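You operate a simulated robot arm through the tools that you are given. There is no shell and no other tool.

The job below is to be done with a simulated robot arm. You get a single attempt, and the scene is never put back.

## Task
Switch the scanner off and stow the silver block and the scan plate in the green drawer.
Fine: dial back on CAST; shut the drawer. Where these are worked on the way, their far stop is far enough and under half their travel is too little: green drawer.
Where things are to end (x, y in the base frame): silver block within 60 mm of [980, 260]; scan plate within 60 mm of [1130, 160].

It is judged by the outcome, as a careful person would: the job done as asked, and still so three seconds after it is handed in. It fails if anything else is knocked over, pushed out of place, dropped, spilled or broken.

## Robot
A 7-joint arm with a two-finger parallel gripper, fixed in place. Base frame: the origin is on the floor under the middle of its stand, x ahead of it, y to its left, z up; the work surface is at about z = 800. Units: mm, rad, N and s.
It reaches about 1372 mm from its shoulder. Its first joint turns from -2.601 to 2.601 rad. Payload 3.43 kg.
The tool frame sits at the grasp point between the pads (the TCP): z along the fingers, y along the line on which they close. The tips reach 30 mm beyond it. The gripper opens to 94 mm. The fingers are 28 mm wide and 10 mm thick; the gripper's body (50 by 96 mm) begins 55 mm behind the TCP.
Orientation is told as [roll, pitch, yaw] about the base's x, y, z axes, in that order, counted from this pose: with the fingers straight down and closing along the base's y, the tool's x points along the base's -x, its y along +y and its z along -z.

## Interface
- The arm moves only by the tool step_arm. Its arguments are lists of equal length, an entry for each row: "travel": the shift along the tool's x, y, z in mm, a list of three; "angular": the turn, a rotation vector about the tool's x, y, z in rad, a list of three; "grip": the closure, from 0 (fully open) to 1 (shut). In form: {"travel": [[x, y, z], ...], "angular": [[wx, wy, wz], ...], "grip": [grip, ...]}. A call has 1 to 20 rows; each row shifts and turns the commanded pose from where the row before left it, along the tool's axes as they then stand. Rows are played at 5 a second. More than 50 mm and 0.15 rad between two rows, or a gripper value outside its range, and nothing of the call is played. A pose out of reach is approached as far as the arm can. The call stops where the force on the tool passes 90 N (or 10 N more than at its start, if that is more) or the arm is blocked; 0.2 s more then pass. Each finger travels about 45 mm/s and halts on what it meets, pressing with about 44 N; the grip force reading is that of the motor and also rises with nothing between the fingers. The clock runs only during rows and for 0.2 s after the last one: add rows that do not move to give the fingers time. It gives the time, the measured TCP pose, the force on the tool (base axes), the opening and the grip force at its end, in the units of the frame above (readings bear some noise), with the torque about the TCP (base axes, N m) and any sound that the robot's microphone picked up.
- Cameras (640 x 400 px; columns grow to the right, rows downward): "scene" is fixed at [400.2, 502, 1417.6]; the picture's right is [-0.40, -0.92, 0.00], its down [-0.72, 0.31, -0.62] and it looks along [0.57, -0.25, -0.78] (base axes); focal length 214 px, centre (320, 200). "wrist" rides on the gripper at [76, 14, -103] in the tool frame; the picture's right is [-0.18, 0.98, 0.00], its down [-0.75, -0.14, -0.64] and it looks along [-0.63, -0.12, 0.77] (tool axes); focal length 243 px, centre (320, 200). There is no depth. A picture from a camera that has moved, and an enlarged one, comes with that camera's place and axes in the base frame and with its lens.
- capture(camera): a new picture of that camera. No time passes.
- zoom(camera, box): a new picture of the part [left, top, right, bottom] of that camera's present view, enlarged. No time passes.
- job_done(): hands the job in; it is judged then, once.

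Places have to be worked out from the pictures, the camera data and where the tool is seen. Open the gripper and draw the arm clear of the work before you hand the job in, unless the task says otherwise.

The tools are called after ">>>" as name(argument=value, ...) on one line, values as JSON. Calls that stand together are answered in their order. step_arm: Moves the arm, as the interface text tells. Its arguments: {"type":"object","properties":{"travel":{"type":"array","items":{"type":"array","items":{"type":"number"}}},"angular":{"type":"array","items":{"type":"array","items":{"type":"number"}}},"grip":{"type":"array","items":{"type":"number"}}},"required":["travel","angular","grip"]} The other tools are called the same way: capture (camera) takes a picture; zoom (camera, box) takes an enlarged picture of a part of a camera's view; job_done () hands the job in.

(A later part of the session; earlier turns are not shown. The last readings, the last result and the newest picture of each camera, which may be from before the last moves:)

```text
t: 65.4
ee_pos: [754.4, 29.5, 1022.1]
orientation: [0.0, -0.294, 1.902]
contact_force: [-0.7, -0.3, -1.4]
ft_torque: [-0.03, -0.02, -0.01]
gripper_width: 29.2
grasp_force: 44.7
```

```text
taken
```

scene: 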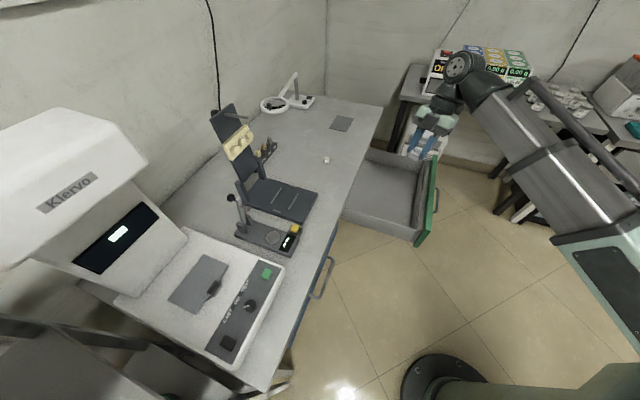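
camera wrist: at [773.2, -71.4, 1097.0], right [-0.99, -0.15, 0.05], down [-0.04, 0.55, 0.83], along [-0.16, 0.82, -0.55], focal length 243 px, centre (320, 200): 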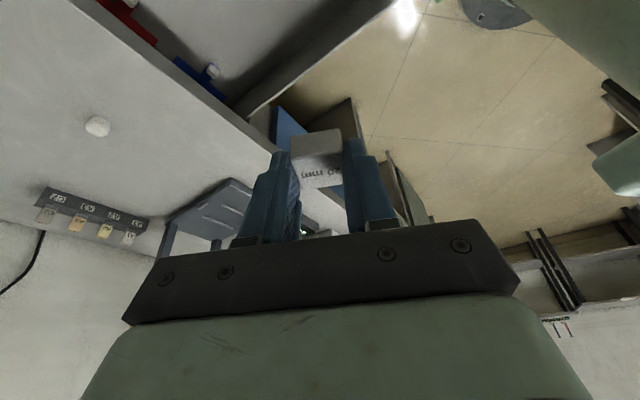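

The hand is oriented so nothing fouls the drawer walls, and the block is above (752, 37) against an open-frame target of about (747, 27). I'll descend vertically into the drawer to a safe height first.

>>> step_arm(travel=[[11.6, 0, 38.3], [11.6, 0, 38.3], [11.6, 0, 38.3], [11.6, 0, 38.3], [11.6, 0, 38.3], [11.6, 0, 38.3], [8.7, 0, 28.7], [0, 0, 0]], angular=[[0, 0, 0], [0, 0, 0], [0, 0, 0], [0, 0, 0], [0, 0, 0], [0, 0, 0], [0, 0, 0], [0, 0, 0]], grip=[0.9, 0.9, 0.9, 0.9, 0.9, 0.9, 0.9, 0.9])

>>> capture(camera="wrist")

>>> zoom(camera="scene", box=[310, 110, 470, 260])

```text
t: 67.2
ee_pos: [753.7, 29.5, 751.3]
orientation: [-0.003, -0.291, 1.898]
contact_force: [-0.2, -0.4, -1.3]
ft_torque: [-0.03, -0.02, 0.04]
gripper_width: 29.6
grasp_force: 44.3
```

```text
taken
camera wrist: at [772.5, -73.0, 826.9], right [-0.99, -0.15, 0.05], down [-0.04, 0.55, 0.83], along [-0.15, 0.82, -0.55], focal length 243 px, centre (320, 200)
```

wrist: 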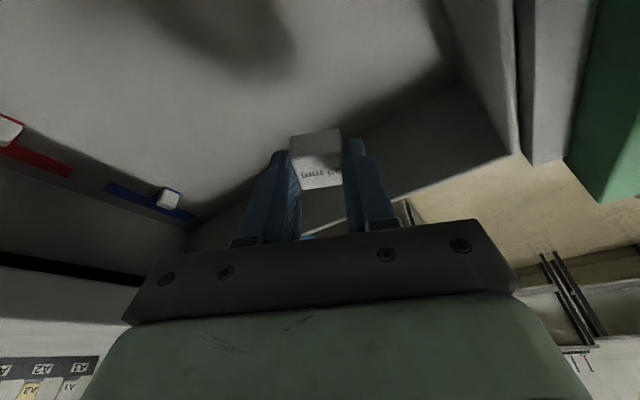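

```text
2.67 times, centred on (390, 185) of scene
camera zoom: at [400.2, 502.0, 1417.6], right [-0.4, -0.92, 0.0], down [-0.72, 0.31, -0.62], along [0.57, -0.25, -0.78], focal length 572 px, centre (133, 240)
```

zoom: 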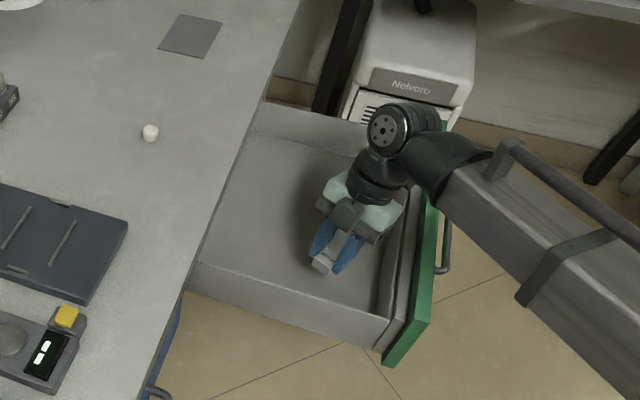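

The block is inside the drawer and clear of the walls. I'll lower it slowly and watch for floor contact.

>>> step_arm(travel=[[2.9, 0, 9.6], [2.9, 0, 9.6], [1.45, 0, 4.8], [0.87, 0, 2.87], [0.87, 0, 2.87], [0, 0, 0]], angular=[[0, 0, 0], [0, 0, 0], [0, 0, 0], [0, 0, 0], [0, 0, 0], [0, 0, 0]], grip=[0.9, 0.9, 0.9, 0.9, 0.9, 0.9])

>>> zoom(camera="wrist", box=[220, 60, 440, 240])

```text
t: 68.6
ee_pos: [755.5, 29.3, 721.2]
orientation: [0.0, -0.291, 1.899]
contact_force: [-0.1, -0.7, -1.1]
ft_torque: [-0.03, 0.03, -0.01]
gripper_width: 29.4
grasp_force: 44.3
```

```text
2.22 times, centred on (330, 150) of wrist
camera zoom: at [774.3, -72.2, 795.7], right [-0.99, -0.15, 0.05], down [-0.04, 0.55, 0.83], along [-0.15, 0.82, -0.55], focal length 539 px, centre (298, 311)
```

zoom: 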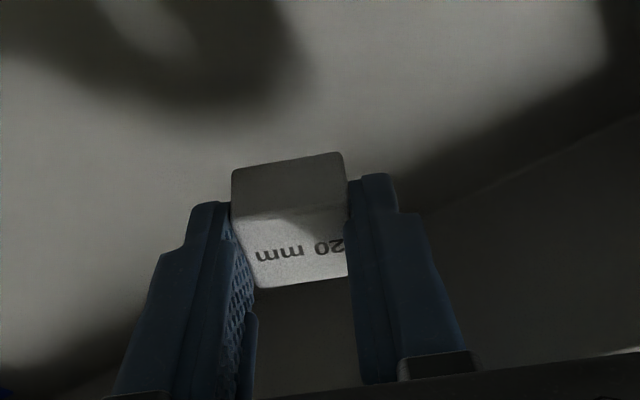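

Block bottom is at about z 685 with no contact yet. I'll continue in small steps.

>>> step_arm(travel=[[1.16, 0, 3.83], [1.16, 0, 3.83], [1.16, 0, 3.83], [0.87, 0, 2.87], [0.58, 0, 1.9], [0, 0, 0]], angular=[[0, 0, 0], [0, 0, 0], [0, 0, 0], [0, 0, 0], [0, 0, 0], [0, 0, 0]], grip=[0.9, 0.9, 0.9, 0.9, 0.9, 0.9])

>>> zoom(camera="wrist", box=[220, 60, 440, 240])

```text
t: 70.0
ee_pos: [755.8, 30.8, 703.5]
orientation: [-0.003, -0.291, 1.898]
contact_force: [0.5, -0.3, -1.9]
ft_torque: [-0.03, -0.02, -0.02]
gripper_width: 29.1
grasp_force: 44.1
```

```text
2.22 times, centred on (330, 150) of wrist
camera zoom: at [774.0, -71.3, 778.9], right [-0.99, -0.15, 0.05], down [-0.04, 0.55, 0.83], along [-0.15, 0.82, -0.55], focal length 539 px, centre (298, 311)
```

zoom: 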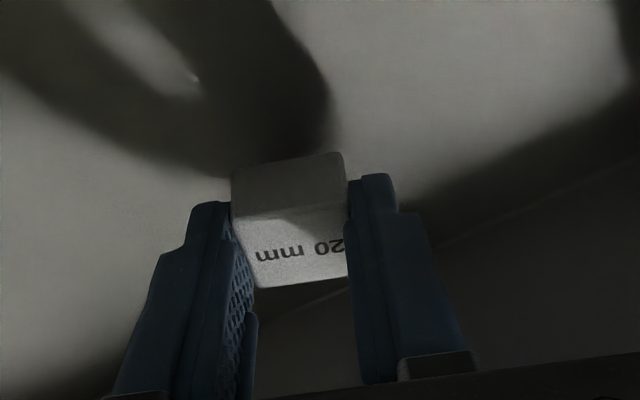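

Still no contact with the bottom at about z 667, so I'll keep lowering gently.

>>> step_arm(travel=[[0.87, 0, 2.87], [0.87, 0, 2.87], [0.87, 0, 2.87], [0.87, 0, 2.87], [0, 0, 0]], angular=[[0, 0, 0], [0, 0, 0], [0, 0, 0], [0, 0, 0], [0, 0, 0]], grip=[0.9, 0.9, 0.9, 0.9, 0.9])

>>> zoom(camera="wrist", box=[220, 60, 440, 240])

```text
t: 71.2
ee_pos: [755.1, 30.3, 692.6]
orientation: [-0.001, -0.293, 1.9]
contact_force: [-0.8, -0.1, -2.2]
ft_torque: [-0.04, -0.02, -0.01]
gripper_width: 29.4
grasp_force: 43.3
```

```text
2.22 times, centred on (330, 150) of wrist
camera zoom: at [773.4, -72.1, 767.5], right [-0.99, -0.15, 0.05], down [-0.04, 0.55, 0.83], along [-0.15, 0.82, -0.55], focal length 539 px, centre (298, 311)
```

zoom: 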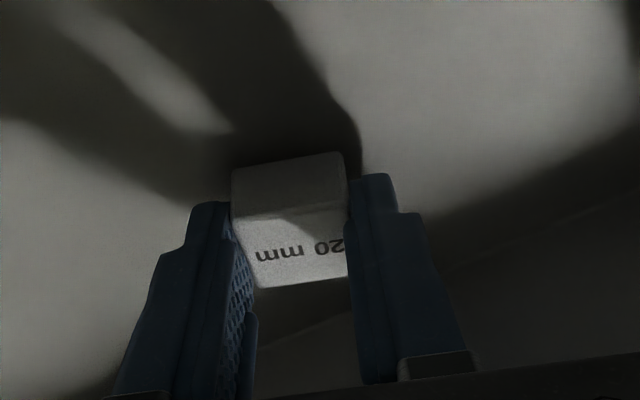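

The shadow is converging on the block, so the floor is close. I'll continue with 2–2.5 mm steps.

>>> step_arm(travel=[[0.72, 0, 2.39], [0.72, 0, 2.39], [0.72, 0, 2.39], [0.58, 0, 1.91], [0, 0, 0]], angular=[[0, 0, 0], [0, 0, 0], [0, 0, 0], [0, 0, 0], [0, 0, 0]], grip=[0.9, 0.9, 0.9, 0.9, 0.9])

>>> zoom(camera="wrist", box=[220, 60, 440, 240])

```text
t: 72.4
ee_pos: [753.9, 29.8, 685.3]
orientation: [-0.005, -0.294, 1.901]
contact_force: [1.8, 0.8, 55.7]
ft_torque: [0.14, 0.32, 0.07]
gripper_width: 29.0
grasp_force: 44.0
```

```text
2.22 times, centred on (330, 150) of wrist
camera zoom: at [772.7, -71.8, 760.1], right [-0.99, -0.15, 0.05], down [-0.04, 0.55, 0.83], along [-0.15, 0.82, -0.55], focal length 539 px, centre (298, 311)
```

zoom: 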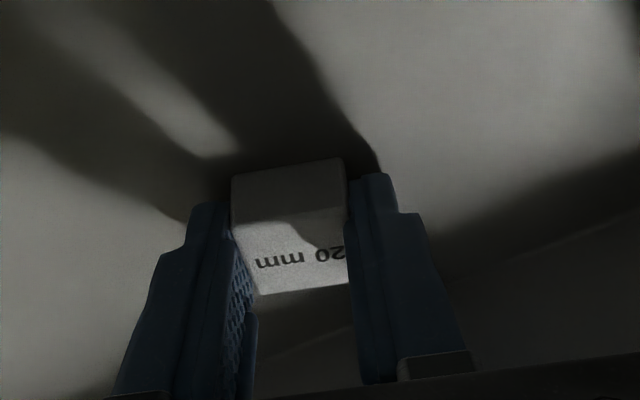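

Contact is firm (56 N), so the block is on the drawer floor (z ≈ 649). I'll ease off, open the fingers and lift straight out.

>>> step_arm(travel=[[-0.5, 0, -1.7], [0, 0, 0], [0, 0, 0], [0, 0, 0], [0, 0, 0], [-2.9, 0, -9.6], [-8.7, 0, -28.7], [-11.6, 0, -38.3], [-11.6, 0, -38.3], [-11.6, 0, -38.3], [-11.6, 0, -38.3], [-11.6, 0, -38.3], [0, 0, 0]], angular=[[0, 0, 0], [0, 0, 0], [0, 0, 0], [0, 0, 0], [0, 0, 0], [0, 0, 0], [0, 0, 0], [0, 0, 0], [0, 0, 0], [0, 0, 0], [0, 0, 0], [0, 0, 0], [0, 0, 0]], grip=[0.9, 0.4, 0.4, 0.4, 0.4, 0.4, 0.4, 0.4, 0.4, 0.4, 0.4, 0.4, 0.4])

>>> capture(camera="wrist")

>>> capture(camera="scene")

```text
t: 75.2
ee_pos: [757.8, 29.0, 925.5]
orientation: [-0.002, -0.291, 1.899]
contact_force: [0.0, 0.6, -0.3]
ft_torque: [0.01, 0.01, 0.03]
gripper_width: 56.8
grasp_force: 0.0
```

```text
taken
camera wrist: at [775.8, -73.2, 999.9], right [-0.99, -0.15, 0.05], down [-0.04, 0.55, 0.83], along [-0.15, 0.82, -0.55], focal length 243 px, centre (320, 200)
```

wrist: 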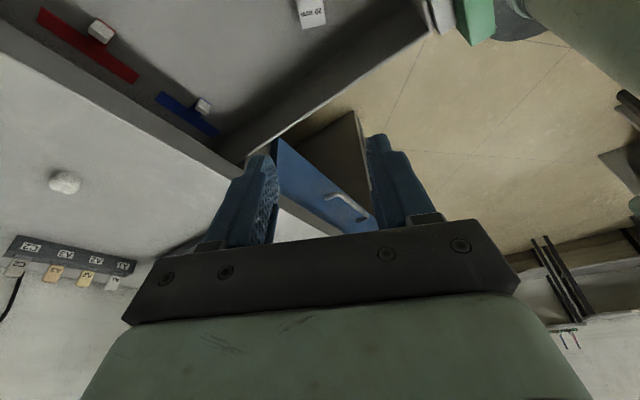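

```text
taken
```

scene: 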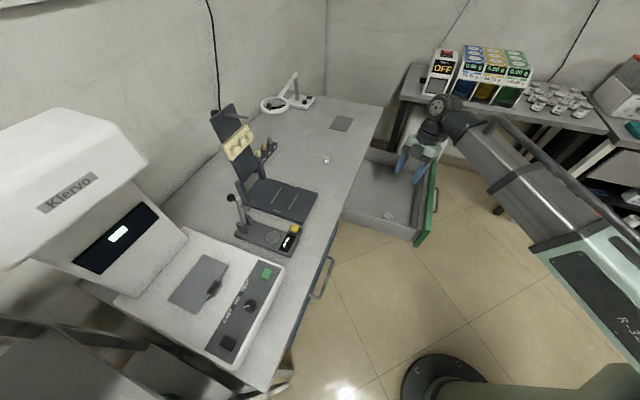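

The block sits at about (752, 38), which is about 13 mm from target once the drawer is shut. Next is the plate: I'll untilt, rise and turn to yaw -0.785 so the fingers close along n across its tab.

>>> step_arm(travel=[[0, 0, -20], [0, 0, -20], [0, 0, -45], [0, 0, -45], [0, 0, -25]], angular=[[0, 0.146, 0], [0, 0.145, 0], [0, 0, 0], [0, 0, 0], [0, 0, 0]], grip=[0.4, 0.4, 0.4, 0.4, 0.4])

>>> step_arm(travel=[[0, 0, 0], [0, 0, 0], [0, 0, 0], [0, 0, 0], [0, 0, 0], [0, 0, 0], [0, 0, 0], [0, 0, 0], [0, 0, 0], [0, 0, 0], [0, 0, 0], [0, 0, 0], [0, 0, 0], [0, 0, 0], [0, 0, 0], [0, 0, 0], [0, 0, 0], [0, 0, 0], [0, 0, 0]], angular=[[0, 0, 0.1412], [0, 0, 0.1412], [0, 0, 0.1412], [0, 0, 0.1412], [0, 0, 0.1412], [0, 0, 0.1412], [0, 0, 0.1412], [0, 0, 0.1412], [0, 0, 0.1412], [0, 0, 0.1412], [0, 0, 0.1412], [0, 0, 0.1412], [0, 0, 0.1412], [0, 0, 0.1412], [0, 0, 0.1412], [0, 0, 0.1412], [0, 0, 0.1412], [0, 0, 0.1412], [0, 0, 0.1412]], grip=[0.4, 0.4, 0.4, 0.4, 0.4, 0.4, 0.4, 0.4, 0.4, 0.4, 0.4, 0.4, 0.4, 0.4, 0.4, 0.4, 0.4, 0.4, 0.4])

```text
t: 76.4
ee_pos: [758.6, 18.1, 1077.0]
orientation: [0.0, -0.002, 1.899]
contact_force: [0.0, 0.6, 0.5]
ft_torque: [-0.05, -0.03, -0.03]
gripper_width: 56.4
grasp_force: 0.1
```

```text
t: 80.4
ee_pos: [756.6, 22.2, 1078.5]
orientation: [0.002, -0.001, -0.787]
contact_force: [-0.4, -0.3, -0.2]
ft_torque: [0.02, 0.02, -0.05]
gripper_width: 56.6
grasp_force: 0.1
```

The hand is straight at yaw -0.787. I'll fly back to the scanner front and look at the tab.

>>> step_arm(travel=[[41.5, 23.8, 0], [41.5, 23.8, 0], [41.5, 23.8, 0], [41.5, 23.8, 0], [41.5, 23.8, 0], [41.5, 23.8, 0], [41.5, 23.8, 0], [41.5, 23.8, 0], [41.5, 23.8, 0], [41.5, 23.8, 0], [41.5, 23.8, 0], [41.5, 23.8, 0], [41.5, 23.8, 0], [0, 0, 0]], angular=[[0, 0, 0], [0, 0, 0], [0, 0, 0], [0, 0, 0], [0, 0, 0], [0, 0, 0], [0, 0, 0], [0, 0, 0], [0, 0, 0], [0, 0, 0], [0, 0, 0], [0, 0, 0], [0, 0, 0], [0, 0, 0]], grip=[0.5, 0.5, 0.5, 0.5, 0.5, 0.5, 0.5, 0.5, 0.5, 0.5, 0.5, 0.5, 0.5, 0.5])

>>> capture(camera="wrist")

>>> capture(camera="scene")

```text
t: 83.4
ee_pos: [591.3, 620.1, 1080.2]
orientation: [0.003, -0.001, -0.784]
contact_force: [0.6, 0.0, -0.5]
ft_torque: [-0.01, -0.02, -0.01]
gripper_width: 47.1
grasp_force: 0.1
```

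```text
taken
camera wrist: at [545.9, 684.2, 1182.7], right [0.82, 0.57, 0.0], down [0.43, -0.63, 0.64], along [0.36, -0.53, -0.77], focal length 243 px, centre (320, 200)
```

wrist: 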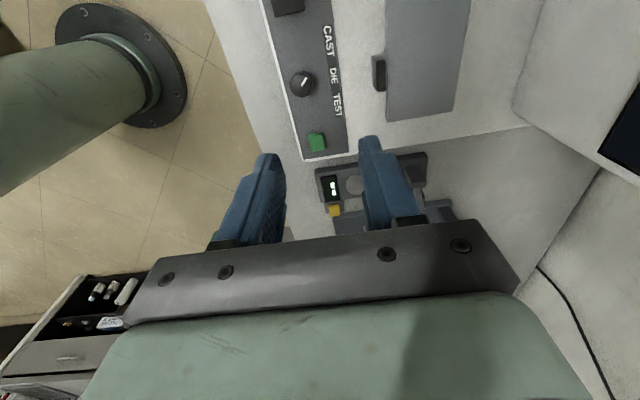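

```text
taken
```

scene: 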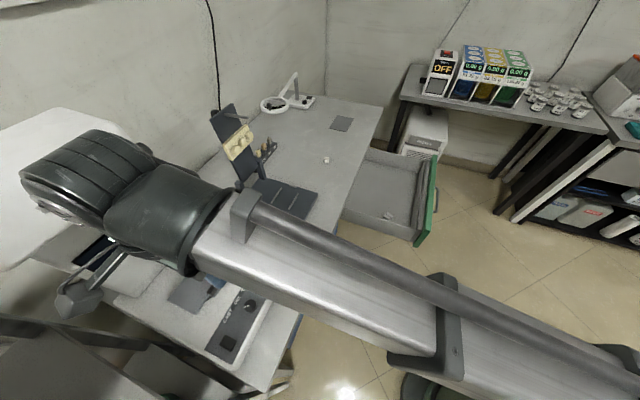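

The tab and plate are visible from above, so I'll zoom in to measure the tab.

>>> zoom(camera="wrist", box=[340, 0, 500, 130])

>>> zoom(camera="wrist", box=[350, 40, 420, 100])

```text
3.08 times, centred on (420, 65) of wrist
camera zoom: at [545.9, 684.2, 1182.7], right [0.82, 0.57, 0.0], down [0.43, -0.63, 0.64], along [0.36, -0.53, -0.77], focal length 746 px, centre (12, 615)
```

zoom: 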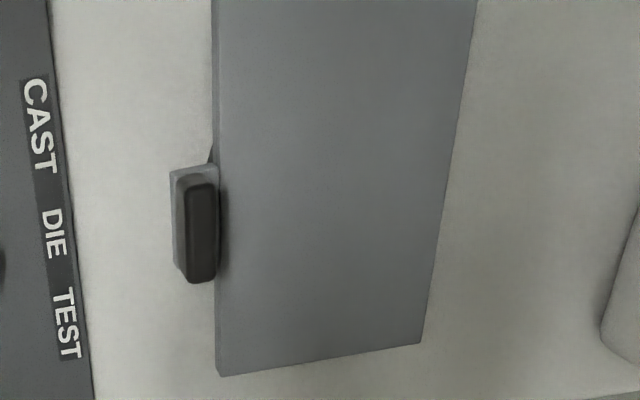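

```text
6.67 times, centred on (385, 70) of wrist
camera zoom: at [545.9, 684.2, 1182.7], right [0.82, 0.57, 0.0], down [0.43, -0.63, 0.64], along [0.36, -0.53, -0.77], focal length 1618 px, centre (-113, 1067)
```

zoom: 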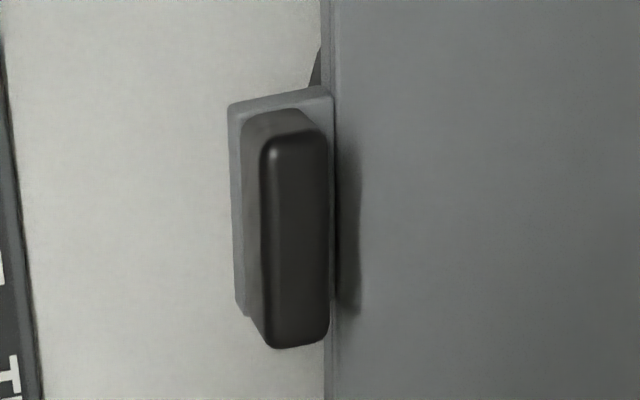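

The dark grip stands on a tongue at n 918–928, y' about 22, top z ≈ 896; the plate's front edge is at n 932. I'll hover over it with the fingers open 40 mm and check the alignment.

>>> step_arm(travel=[[0.7, 22.2, 40], [0.7, 22.2, 40], [0.6, 22.2, 40], [0, 0, 0]], angular=[[0, 0, 0], [0, 0, 0], [0, 0, 0], [0, 0, 0]], grip=[0.57, 0.57, 0.57, 0.57])

>>> capture(camera="wrist")

>>> zoom(camera="wrist", box=[250, 60, 390, 200])

>>> capture(camera="scene")

```text
t: 84.4
ee_pos: [639.4, 667.3, 959.4]
orientation: [0.001, -0.001, -0.784]
contact_force: [-0.7, -0.7, -0.4]
ft_torque: [-0.01, 0.02, -0.02]
gripper_width: 40.5
grasp_force: 0.0
```

```text
taken
camera wrist: at [595.0, 730.9, 1061.3], right [0.82, 0.57, 0.0], down [0.43, -0.63, 0.64], along [0.36, -0.53, -0.77], focal length 243 px, centre (320, 200)
```

wrist: 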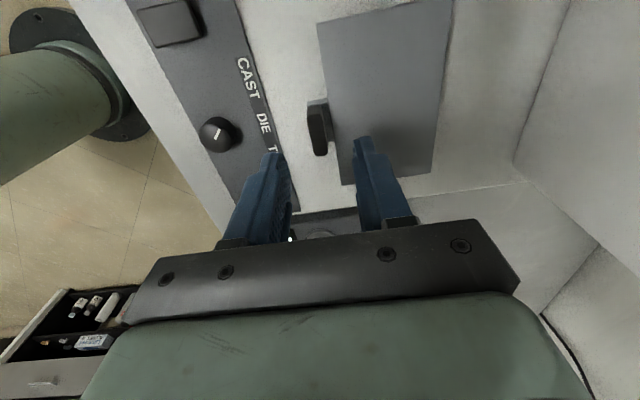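

```text
2.86 times, centred on (320, 130) of wrist
camera zoom: at [595.0, 730.9, 1061.3], right [0.82, 0.57, 0.0], down [0.43, -0.63, 0.64], along [0.36, -0.53, -0.77], focal length 693 px, centre (320, 400)
```

zoom: 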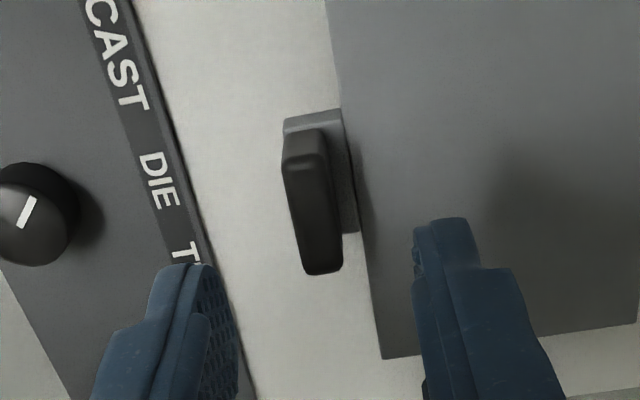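

```text
taken
```

scene: 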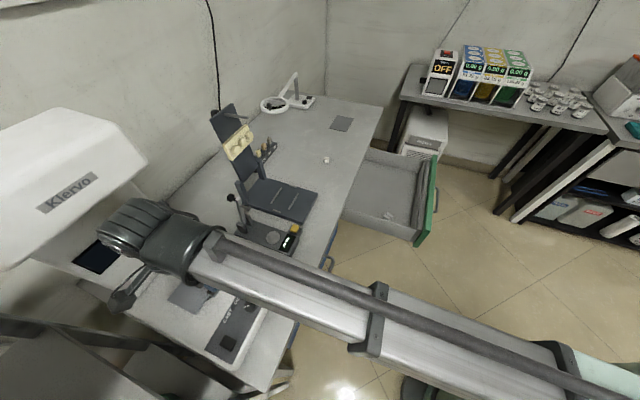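

I'll zoom closer on the grip to refine its centre relative to the tool axis.

>>> zoom(camera="wrist", box=[295, 90, 355, 165])

```text
5.33 times, centred on (325, 128) of wrist
camera zoom: at [595.0, 730.9, 1061.3], right [0.82, 0.57, 0.0], down [0.43, -0.63, 0.64], along [0.36, -0.53, -0.77], focal length 1294 px, centre (293, 587)
```

zoom: 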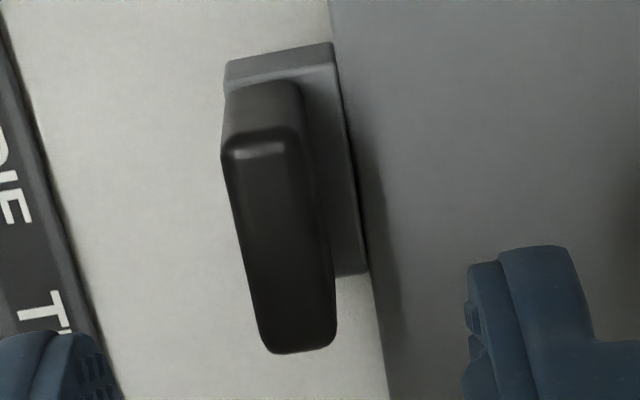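

The grip is centred within about 1 mm of the tool axis. I'll descend so the tips stop just above the plate surface (tip z ≈ 884).

>>> step_arm(travel=[[1, -1, 20], [0, 0, 12], [0, 0, 6], [0, 0, 4], [0, 0, 2.5], [0, 0, 0]], angular=[[0, 0, 0], [0, 0, 0], [0, 0, 0], [0, 0, 0], [0, 0, 0], [0, 0, 0]], grip=[0.57, 0.57, 0.57, 0.57, 0.57, 0.57])

>>> zoom(camera="wrist", box=[250, 90, 390, 230])

```text
t: 85.8
ee_pos: [636.9, 670.6, 913.4]
orientation: [0.002, 0.0, -0.785]
contact_force: [-0.2, 0.0, -0.5]
ft_torque: [-0.02, 0.02, 0.0]
gripper_width: 40.4
grasp_force: 0.1
```

```text
2.86 times, centred on (320, 160) of wrist
camera zoom: at [592.5, 734.3, 1016.7], right [0.82, 0.57, 0.0], down [0.43, -0.63, 0.64], along [0.36, -0.53, -0.77], focal length 693 px, centre (320, 314)
```

zoom: 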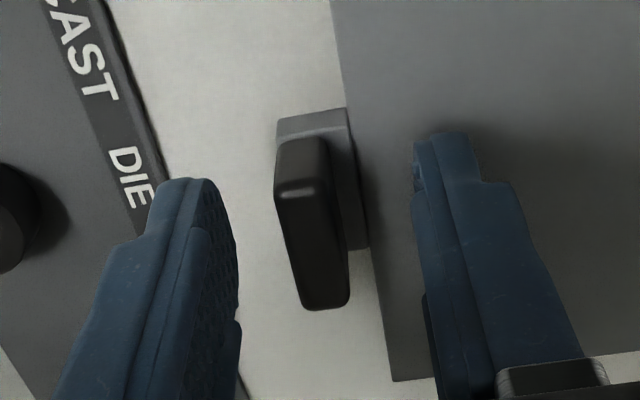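

No contact, and the tips straddle the grip. I'll shift 4 mm along y' and 1 mm in n to centre on it, then close.

>>> step_arm(travel=[[-4, -1, 0], [0, 0, 0], [0, 0, 0], [0, 0, 0], [0, 0, 0], [0, 0, 0]], angular=[[0, 0, 0], [0, 0, 0], [0, 0, 0], [0, 0, 0], [0, 0, 0], [0, 0, 0]], grip=[0.57, 0.57, 1, 1, 1, 1])

>>> zoom(camera="wrist", box=[250, 90, 390, 230])

>>> capture(camera="wrist")

```text
t: 87.2
ee_pos: [639.6, 667.5, 914.6]
orientation: [0.002, 0.0, -0.787]
contact_force: [0.0, -0.7, 0.1]
ft_torque: [-0.05, -0.02, -0.05]
gripper_width: 10.2
grasp_force: 43.8
```

```text
2.86 times, centred on (320, 160) of wrist
camera zoom: at [595.1, 730.7, 1016.8], right [0.82, 0.57, 0.0], down [0.43, -0.63, 0.64], along [0.36, -0.53, -0.77], focal length 693 px, centre (320, 314)
```

zoom: 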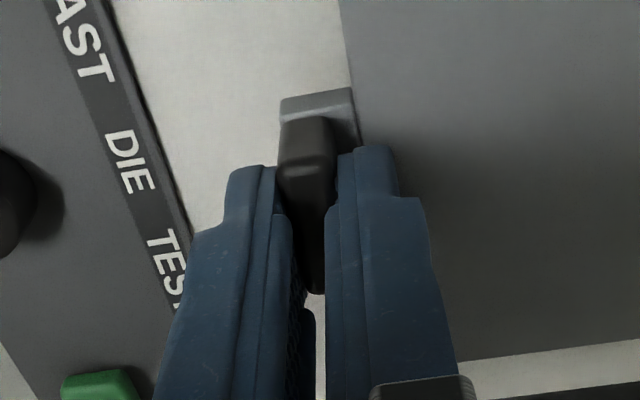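

```text
taken
camera wrist: at [595.1, 730.7, 1016.8], right [0.82, 0.57, 0.0], down [0.43, -0.63, 0.64], along [0.36, -0.53, -0.77], focal length 243 px, centre (320, 200)
```

wrist: 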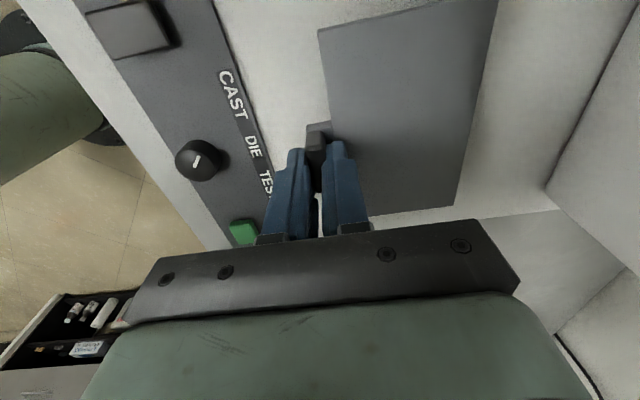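

The grip is held (10.2 mm). I'll lift gently 25 mm and check the plate stays level.

>>> step_arm(travel=[[0, 0, -3], [0, 0, -6], [0, 0, -8], [0, 0, -8], [0, 0, 0]], angular=[[0, 0, 0], [0, 0, 0], [0, 0, 0], [0, 0, 0], [0, 0, 0]], grip=[1, 1, 1, 1, 1])

>>> capture(camera="wrist")

>>> zoom(camera="scene", box=[90, 220, 290, 360])

```text
t: 88.4
ee_pos: [639.4, 667.1, 940.7]
orientation: [0.004, 0.0, -0.784]
contact_force: [-0.1, 0.5, -1.7]
ft_torque: [-0.03, 0.09, 0.01]
gripper_width: 10.3
grasp_force: 43.8
```

```text
taken
camera wrist: at [594.8, 730.2, 1041.4], right [0.82, 0.57, 0.0], down [0.43, -0.63, 0.64], along [0.36, -0.53, -0.77], focal length 243 px, centre (320, 200)
```

wrist: 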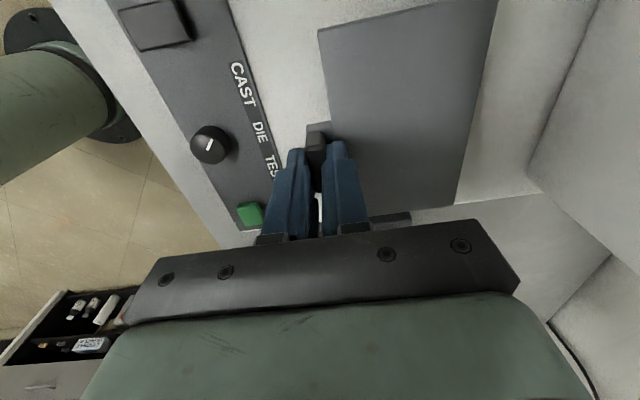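

```text
2.86 times, centred on (190, 290) of scene
camera zoom: at [400.2, 502.0, 1417.6], right [-0.4, -0.92, 0.0], down [-0.72, 0.31, -0.62], along [0.57, -0.25, -0.78], focal length 613 px, centre (691, -57)
```

zoom: 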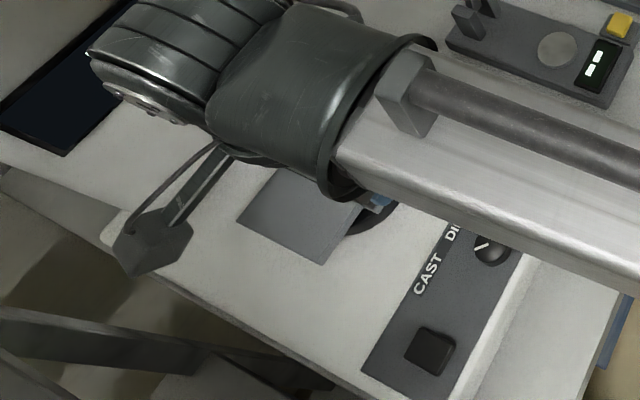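

The plate came up level, weighing about 150 g. I'll back out and up from the scanner, then carry it over the drawer so its centre lands near n 582, y' -686 in the open frame.

>>> step_arm(travel=[[0, -5, -30], [0, -15, -40], [0, -23, -35], [0, -24, -35], [0, 0, 0]], angular=[[0, 0, 0], [0, 0, 0], [0, 0, 0], [0, 0, 0], [0, 0, 0]], grip=[1, 1, 1, 1, 1])

>>> step_arm(travel=[[-41.7, -18.9, 0], [-41.7, -18.9, 0], [-41.7, -18.9, 0], [-41.7, -18.9, 0], [-41.7, -18.9, 0], [-41.7, -18.9, 0], [-41.7, -18.9, 0], [-41.7, -18.9, 0], [-41.7, -18.9, 0], [-41.7, -18.9, 0], [-41.7, -18.9, 0], [-41.7, -18.9, 0], [-41.7, -18.9, 0], [-41.7, -18.9, 0], [-41.7, -18.9, 0], [-41.7, -18.9, 0], [-41.7, -18.9, 0], [0, 0, 0]], angular=[[0, 0, 0], [0, 0, 0], [0, 0, 0], [0, 0, 0], [0, 0, 0], [0, 0, 0], [0, 0, 0], [0, 0, 0], [0, 0, 0], [0, 0, 0], [0, 0, 0], [0, 0, 0], [0, 0, 0], [0, 0, 0], [0, 0, 0], [0, 0, 0], [0, 0, 0], [0, 0, 0]], grip=[1, 1, 1, 1, 1, 1, 1, 1, 1, 1, 1, 1, 1, 1, 1, 1, 1, 1])

>>> capture(camera="wrist")

>>> capture(camera="scene")

```text
t: 89.6
ee_pos: [589.6, 620.0, 1081.1]
orientation: [0.002, 0.001, -0.784]
contact_force: [0.0, 0.5, -1.6]
ft_torque: [-0.07, 0.03, -0.03]
gripper_width: 10.3
grasp_force: 43.8
```

```text
t: 93.4
ee_pos: [868.4, -111.0, 1073.8]
orientation: [0.002, 0.0, -0.784]
contact_force: [-0.3, -0.1, -1.7]
ft_torque: [-0.04, 0.05, -0.03]
gripper_width: 10.0
grasp_force: 44.1
```

```text
taken
camera wrist: at [823.7, -47.7, 1176.1], right [0.82, 0.57, 0.0], down [0.43, -0.63, 0.64], along [0.36, -0.53, -0.77], focal length 243 px, centre (320, 200)
```

wrist: 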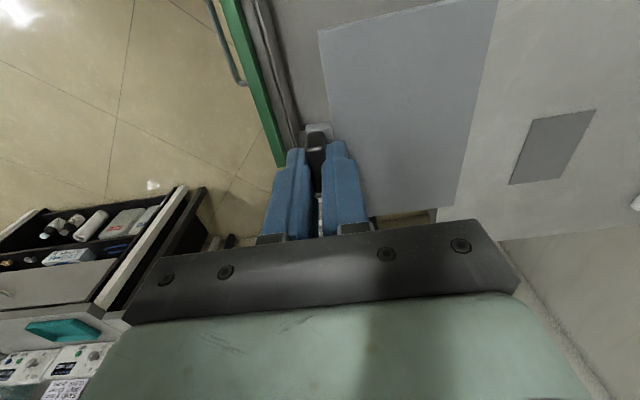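

```text
taken
```

scene: 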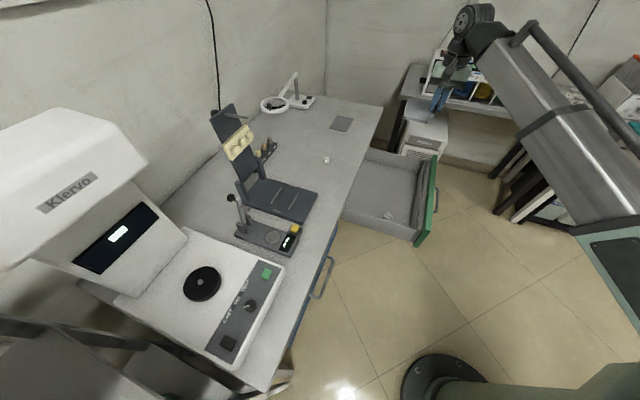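

The plate is over the drawer, and the scanner bed now shows just the bare turntable. I'll descend into the drawer to just above the floor.

>>> step_arm(travel=[[0, 0, 42], [0, 0, 42], [0, 0, 42], [0, 0, 42], [0, 0, 42], [0, 0, 42], [0, 0, 40], [0, 0, 30], [0, 0, 0]], angular=[[0, 0, 0], [0, 0, 0], [0, 0, 0], [0, 0, 0], [0, 0, 0], [0, 0, 0], [0, 0, 0], [0, 0, 0], [0, 0, 0]], grip=[1, 1, 1, 1, 1, 1, 1, 1, 1])

>>> capture(camera="wrist")

>>> zoom(camera="scene", box=[310, 110, 470, 260])

```text
t: 95.4
ee_pos: [866.9, -108.6, 753.4]
orientation: [0.003, 0.002, -0.783]
contact_force: [-0.2, 0.6, -2.0]
ft_torque: [-0.05, 0.03, 0.02]
gripper_width: 10.3
grasp_force: 44.2
```

```text
taken
camera wrist: at [823.5, -45.2, 855.6], right [0.82, 0.57, 0.0], down [0.43, -0.63, 0.64], along [0.36, -0.53, -0.77], focal length 243 px, centre (320, 200)
```

wrist: 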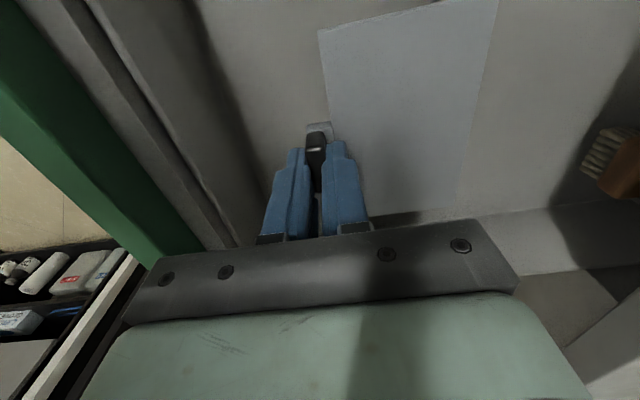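

```text
2.67 times, centred on (390, 185) of scene
camera zoom: at [400.2, 502.0, 1417.6], right [-0.4, -0.92, 0.0], down [-0.72, 0.31, -0.62], along [0.57, -0.25, -0.78], focal length 572 px, centre (133, 240)
```

zoom: 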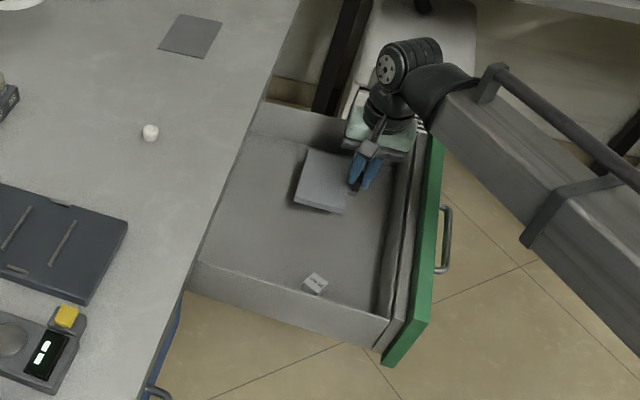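

The plate is inside the drawer, clear of the block and walls. I'll lower it toward the floor (z ≈ 649), going slowly at the end.

>>> step_arm(travel=[[0, 0, 20], [0, 0, 15], [0, 0, 8], [0, 0, 4], [0, 0, 3], [0, 0, 0]], angular=[[0, 0, 0], [0, 0, 0], [0, 0, 0], [0, 0, 0], [0, 0, 0], [0, 0, 0]], grip=[1, 1, 1, 1, 1, 1])

>>> zoom(camera="wrist", box=[220, 0, 540, 240])

```text
t: 96.8
ee_pos: [868.9, -109.7, 705.9]
orientation: [0.002, 0.001, -0.783]
contact_force: [0.1, 0.5, -1.6]
ft_torque: [-0.07, 0.07, 0.01]
gripper_width: 10.3
grasp_force: 44.3
```

```text
1.67 times, centred on (380, 120) of wrist
camera zoom: at [824.1, -45.5, 808.0], right [0.82, 0.57, 0.0], down [0.43, -0.63, 0.64], along [0.36, -0.53, -0.77], focal length 404 px, centre (220, 333)
```

zoom: 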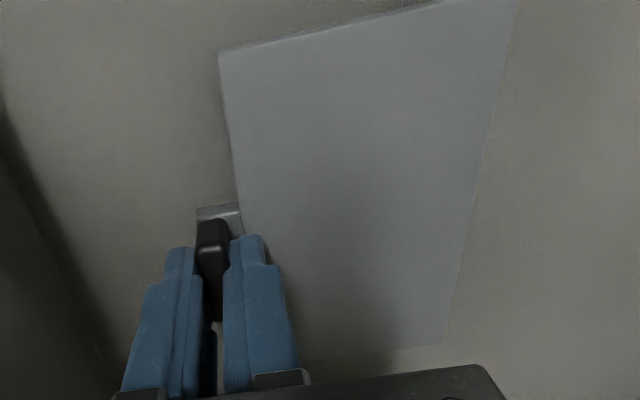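

Plate top is at about z 673 with no contact. I'll continue in small steps.

>>> step_arm(travel=[[0, 0, 3], [0, 0, 3], [0, 0, 2], [0, 0, 2], [0, 0, 0]], angular=[[0, 0, 0], [0, 0, 0], [0, 0, 0], [0, 0, 0], [0, 0, 0]], grip=[1, 1, 1, 1, 1])

```text
t: 98.0
ee_pos: [868.1, -108.6, 696.3]
orientation: [0.005, -0.001, -0.783]
contact_force: [-1.3, -1.8, 17.3]
ft_torque: [0.47, 0.37, 0.04]
gripper_width: 10.1
grasp_force: 43.9
```

There's floor contact at 17 N, offset toward one side. I'll lower another 2 mm to seat it fully.

>>> step_arm(travel=[[0, 0, 1.5], [0, 0, 1], [0, 0, 0]], angular=[[0, 0, 0], [0, 0, 0], [0, 0, 0]], grip=[1, 1, 1])

>>> zoom(camera="wrist", box=[220, 0, 540, 240])

```text
t: 98.8
ee_pos: [869.2, -107.9, 695.7]
orientation: [0.003, -0.003, -0.783]
contact_force: [1.4, -3.2, 36.2]
ft_torque: [0.15, -0.24, -0.13]
gripper_width: 10.2
grasp_force: 44.0
```

```text
1.67 times, centred on (380, 120) of wrist
camera zoom: at [823.6, -45.0, 796.9], right [0.82, 0.57, 0.0], down [0.43, -0.63, 0.64], along [0.37, -0.53, -0.77], focal length 404 px, centre (220, 333)
```

zoom: 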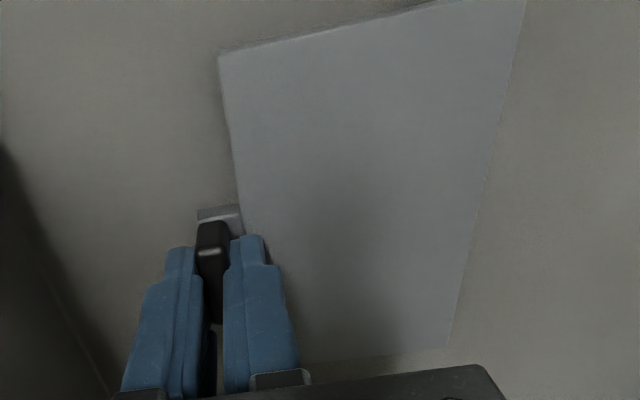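

The plate is seated (36 N). I'll ease off slightly, open the fingers and lift straight up.

>>> step_arm(travel=[[0, 0, -1.5], [0, 0, 0], [0, 0, 0], [0, 0, 0], [0, 0, 0], [0, 0, -10], [0, 0, -30], [0, 0, -42], [0, 0, -42], [0, 0, -42], [0, 0, -42], [0, 0, -42], [0, 0, 0]], angular=[[0, 0, 0], [0, 0, 0], [0, 0, 0], [0, 0, 0], [0, 0, 0], [0, 0, 0], [0, 0, 0], [0, 0, 0], [0, 0, 0], [0, 0, 0], [0, 0, 0], [0, 0, 0], [0, 0, 0]], grip=[1, 0.57, 0.57, 0.57, 0.57, 0.57, 0.57, 0.57, 0.57, 0.57, 0.57, 0.57, 0.57])

>>> capture(camera="wrist")

>>> zoom(camera="scene", box=[310, 110, 470, 260])

```text
t: 101.6
ee_pos: [868.0, -105.9, 945.8]
orientation: [0.002, -0.001, -0.785]
contact_force: [0.0, 0.3, 0.3]
ft_torque: [0.0, -0.05, -0.03]
gripper_width: 40.3
grasp_force: 0.1
```

```text
taken
camera wrist: at [823.4, -42.8, 1048.3], right [0.82, 0.57, 0.0], down [0.43, -0.63, 0.64], along [0.36, -0.53, -0.77], focal length 243 px, centre (320, 200)
```

wrist: 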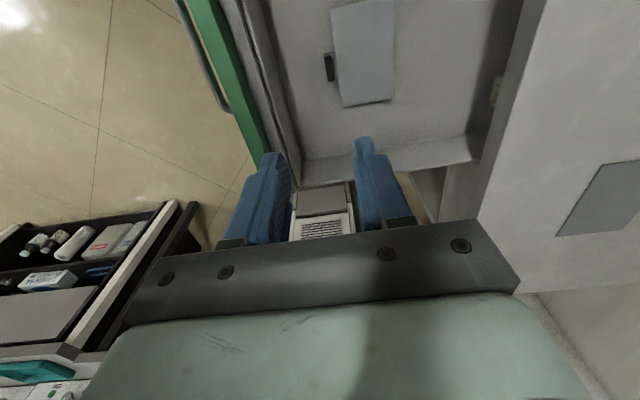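

```text
2.67 times, centred on (390, 185) of scene
camera zoom: at [400.2, 502.0, 1417.6], right [-0.4, -0.92, 0.0], down [-0.72, 0.31, -0.62], along [0.57, -0.25, -0.78], focal length 572 px, centre (133, 240)
```

zoom: 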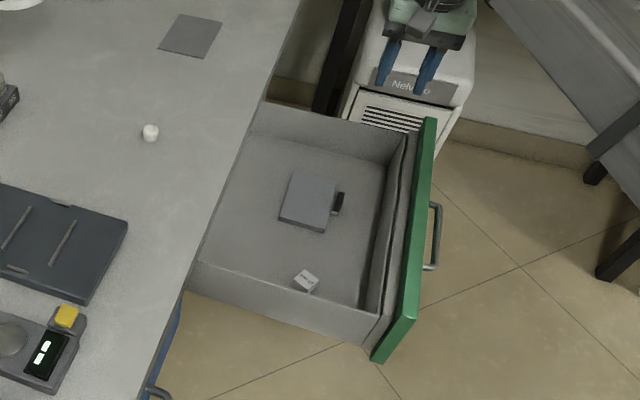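

Both items rest in the drawer; scene sight lines put the block at (763, 46) and the plate at (909, -63). The drawer crept in about 16 mm, so closed they will be near (986, 268) and (1131, 159). Next I'll re-form the handle-grasp pose and back out in front of the drawer.

>>> step_arm(travel=[[18, -33, -5], [18, -33, -5], [18, -33, 0], [0, 0, 0], [0, 0, 0], [0, 0, 0], [0, 0, 0], [0, 0, 0], [0, 0, 0], [0, 0, 0], [0, 0, 0], [0, 0, 0]], angular=[[0, 0, 0], [0, 0, 0], [0, 0, 0], [-0.1358, 0, 0], [-0.1358, 0, 0], [-0.1358, 0, 0], [-0.1358, 0, 0], [-0.1358, 0, 0], [-0.1358, 0, 0], [-0.1358, 0, 0], [-0.1358, 0, 0], [-0.1358, 0, 0]], grip=[0.45, 0.45, 0.45, 0.45, 0.45, 0.45, 0.45, 0.45, 0.45, 0.45, 0.45, 0.45])

>>> step_arm(travel=[[0, -12.7, -35.3], [0, -12.7, -35.3], [0, -12.7, -35.3], [0, -12.7, -35.3], [0, -12.7, -35.3], [0, -38.6, 13.9], [0, -38.6, 13.9], [0, -38.6, 13.9], [0, -38.6, 13.9], [0, -38.6, 13.9], [0, -32, 11.5], [0, 0, 0]], angular=[[0, 0, 0], [0, 0, 0], [0, 0, 0], [0, 0, 0], [0, 0, 0], [0, 0, 0], [0, 0, 0], [0, 0, 0], [0, 0, 0], [0, 0, 0], [0, 0, 0], [0, 0, 0]], grip=[0.45, 0.45, 0.45, 0.45, 0.45, 0.45, 0.45, 0.45, 0.45, 0.45, 0.45, 0.45])

>>> capture(camera="wrist")

>>> capture(camera="scene")

```text
t: 104.2
ee_pos: [759.6, -140.3, 955.9]
orientation: [1.227, 0.0, -0.784]
contact_force: [0.2, 0.0, -0.3]
ft_torque: [-0.03, 0.01, -0.01]
gripper_width: 51.7
grasp_force: 0.0
```

```text
t: 106.8
ee_pos: [628.2, -273.5, 717.0]
orientation: [1.223, -0.001, -0.783]
contact_force: [-0.5, -0.9, -0.4]
ft_torque: [0.07, -0.01, 0.02]
gripper_width: 51.6
grasp_force: 0.0
```

```text
taken
camera wrist: at [507.9, -284.4, 764.5], right [0.37, 0.11, 0.92], down [0.07, -0.99, 0.09], along [0.93, 0.04, -0.37], focal length 243 px, centre (320, 200)
```

wrist: 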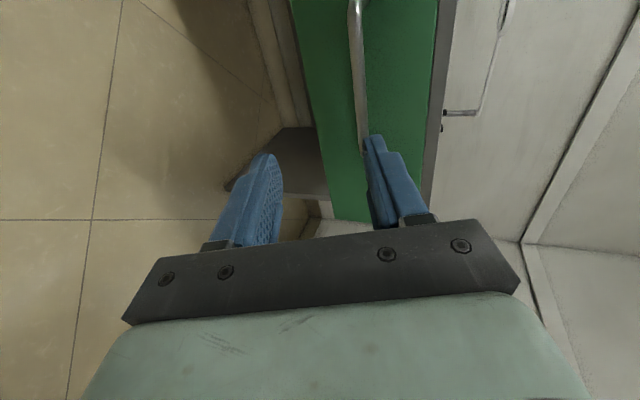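

```text
taken
```

scene: 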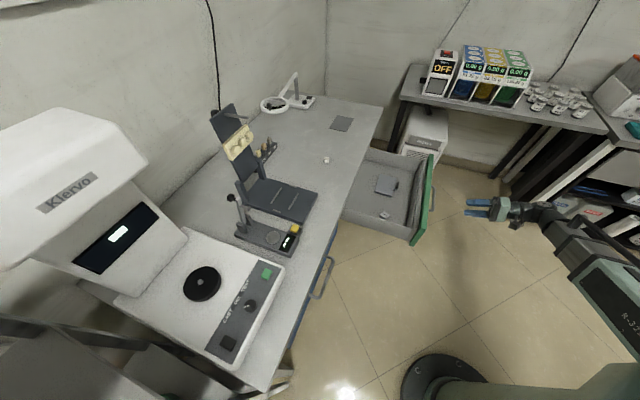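

The handle is visible ahead. I'll zoom to refine the bar's offset before approaching.

>>> zoom(camera="wrist", box=[280, 0, 440, 200])

```text
2.00 times, centred on (360, 100) of wrist
camera zoom: at [507.9, -284.4, 764.5], right [0.37, 0.11, 0.92], down [0.07, -0.99, 0.09], along [0.93, 0.04, -0.37], focal length 485 px, centre (240, 400)
```

zoom: 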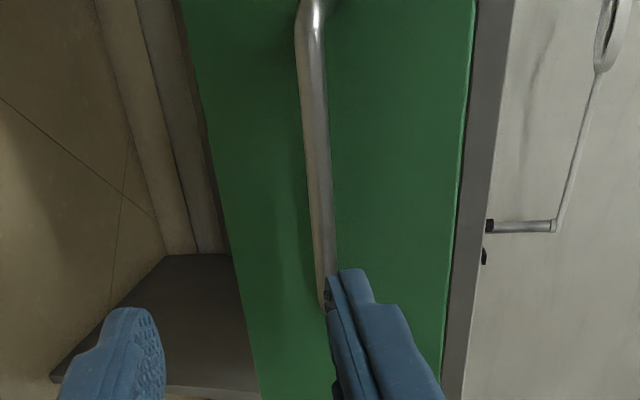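

The bar is about 38 mm off in tool y and about 136 mm ahead. I'll move up to align, then forward so it sits between the pads.

>>> step_arm(travel=[[2, 38, 0], [0, 0, 35], [0, 0, 35], [0, 0, 25], [0, 0, 15], [0, 0, 8], [0, 0, 0]], angular=[[0, 0, 0], [0, 0, 0], [0, 0, 0], [0, 0, 0], [0, 0, 0], [0, 0, 0], [0, 0, 0]], grip=[0.45, 0.45, 0.45, 0.45, 0.45, 0.45, 0.45])

>>> zoom(camera="wrist", box=[220, 60, 420, 260])

```text
t: 108.4
ee_pos: [713.2, -185.2, 712.8]
orientation: [1.224, 0.003, -0.784]
contact_force: [0.0, 0.1, 0.7]
ft_torque: [0.0, -0.02, 0.02]
gripper_width: 51.8
grasp_force: 0.1
```

```text
2.00 times, centred on (320, 160) of wrist
camera zoom: at [594.3, -195.7, 760.1], right [0.37, 0.11, 0.92], down [0.07, -0.99, 0.09], along [0.93, 0.04, -0.37], focal length 485 px, centre (320, 280)
```

zoom: 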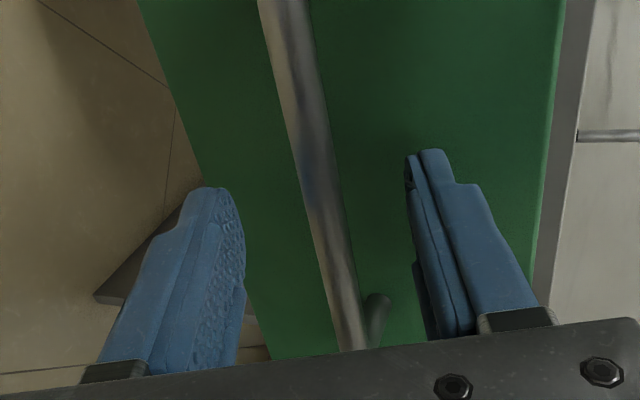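

The bar is centred between the fingers, as before. I'll close on it and then push the drawer in.

>>> step_arm(travel=[[0, 0, 3], [0, 0, 0], [0, 0, 0], [0, 0, 0], [0, 0, 0]], angular=[[0, 0, 0], [0, 0, 0], [0, 0, 0], [0, 0, 0], [0, 0, 0]], grip=[0.45, 1, 1, 1, 1])

>>> step_arm(travel=[[0, 3.4, 9.4], [0, 5.1, 14.1], [0, 6.8, 18.8], [0, 6.8, 18.8], [0, 6.8, 18.8], [0, 6.8, 18.8], [0, 6.8, 18.8], [0, 6.8, 18.8], [0, 6.8, 18.8]], angular=[[0, 0, 0], [0, 0, 0], [0, 0, 0], [0, 0, 0], [0, 0, 0], [0, 0, 0], [0, 0, 0], [0, 0, 0], [0, 0, 0]], grip=[1, 1, 1, 1, 1, 1, 1, 1, 1])

>>> capture(camera="scene")

```text
t: 109.6
ee_pos: [715.6, -182.7, 713.5]
orientation: [1.227, 0.001, -0.784]
contact_force: [4.1, -2.1, 21.1]
ft_torque: [0.17, -0.48, 0.34]
gripper_width: 11.7
grasp_force: 44.0
```

```text
t: 111.6
ee_pos: [832.7, -64.1, 714.2]
orientation: [1.226, 0.003, -0.782]
contact_force: [1.7, -3.2, 17.1]
ft_torque: [-0.03, -0.69, -0.47]
gripper_width: 11.9
grasp_force: 44.9
```

```text
taken
```

scene: 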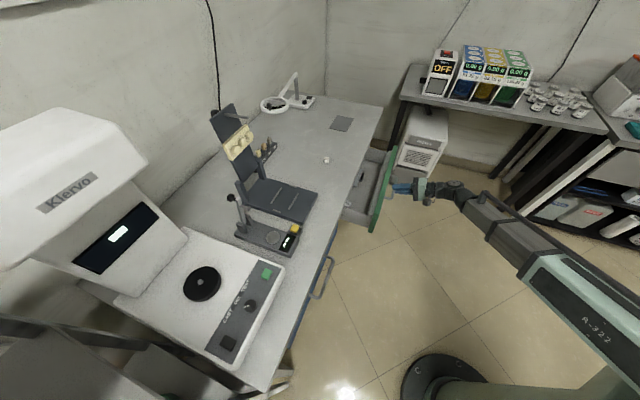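

It's closing smoothly, with about 150 mm left. I'll keep pushing and slow down near the end.

>>> step_arm(travel=[[0, 8, 18.8], [0, 6.8, 18.8], [0, 6.8, 18.8], [0, 6.8, 18.8], [0, 6.8, 18.8], [0, 5.1, 14.1], [0, 3.4, 9.4], [0, 3.4, 9.4]], angular=[[0, 0, 0], [0, 0, 0], [0, 0, 0], [0, 0, 0], [0, 0, 0], [0, 0, 0], [0, 0, 0], [0, 0, 0]], grip=[1, 1, 1, 1, 1, 1, 1, 1])

>>> capture(camera="scene")

```text
t: 113.4
ee_pos: [927.5, 30.7, 712.7]
orientation: [1.228, 0.001, -0.785]
contact_force: [6.4, -6.9, 7.0]
ft_torque: [0.11, -0.12, 1.28]
gripper_width: 11.6
grasp_force: 44.9
```

```text
taken
```

scene: 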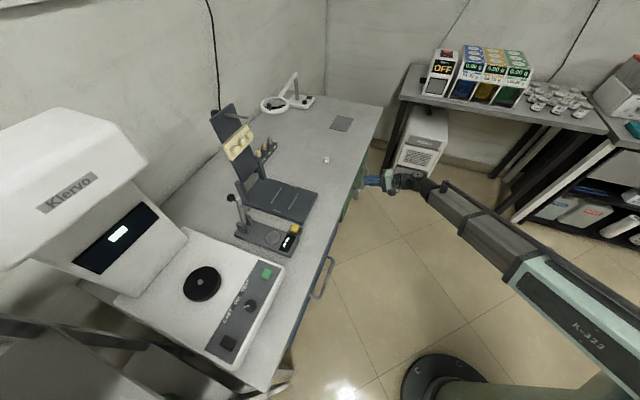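

It's nearly shut, about 16 mm from the original closed position. I'll push the rest in small steps until it meets its stop.

>>> step_arm(travel=[[0, 1.7, 4.7], [0, 1.7, 4.7], [0, 1.35, 3.76], [0, 1, 2.8], [0, 1, 2.8], [0, 0.7, 1.9], [0, 0, 0]], angular=[[0, 0, 0], [0, 0, 0], [0, 0, 0], [0, 0, 0], [0, 0, 0], [0, 0, 0], [0, 0, 0]], grip=[1, 1, 1, 1, 1, 1, 1])

>>> capture(camera="wrist")

```text
t: 115.0
ee_pos: [940.9, 43.9, 707.7]
orientation: [1.21, -0.005, -0.781]
contact_force: [-53.9, -46.7, -53.2]
ft_torque: [-0.25, 0.91, -0.22]
gripper_width: 11.8
grasp_force: 45.1
```

```text
taken
camera wrist: at [821.6, 33.5, 756.4], right [0.37, 0.12, 0.92], down [0.08, -0.99, 0.1], along [0.93, 0.04, -0.38], focal length 243 px, centre (320, 200)
```

wrist: 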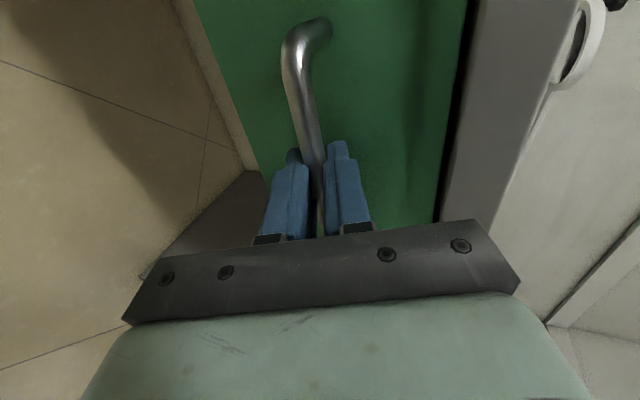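

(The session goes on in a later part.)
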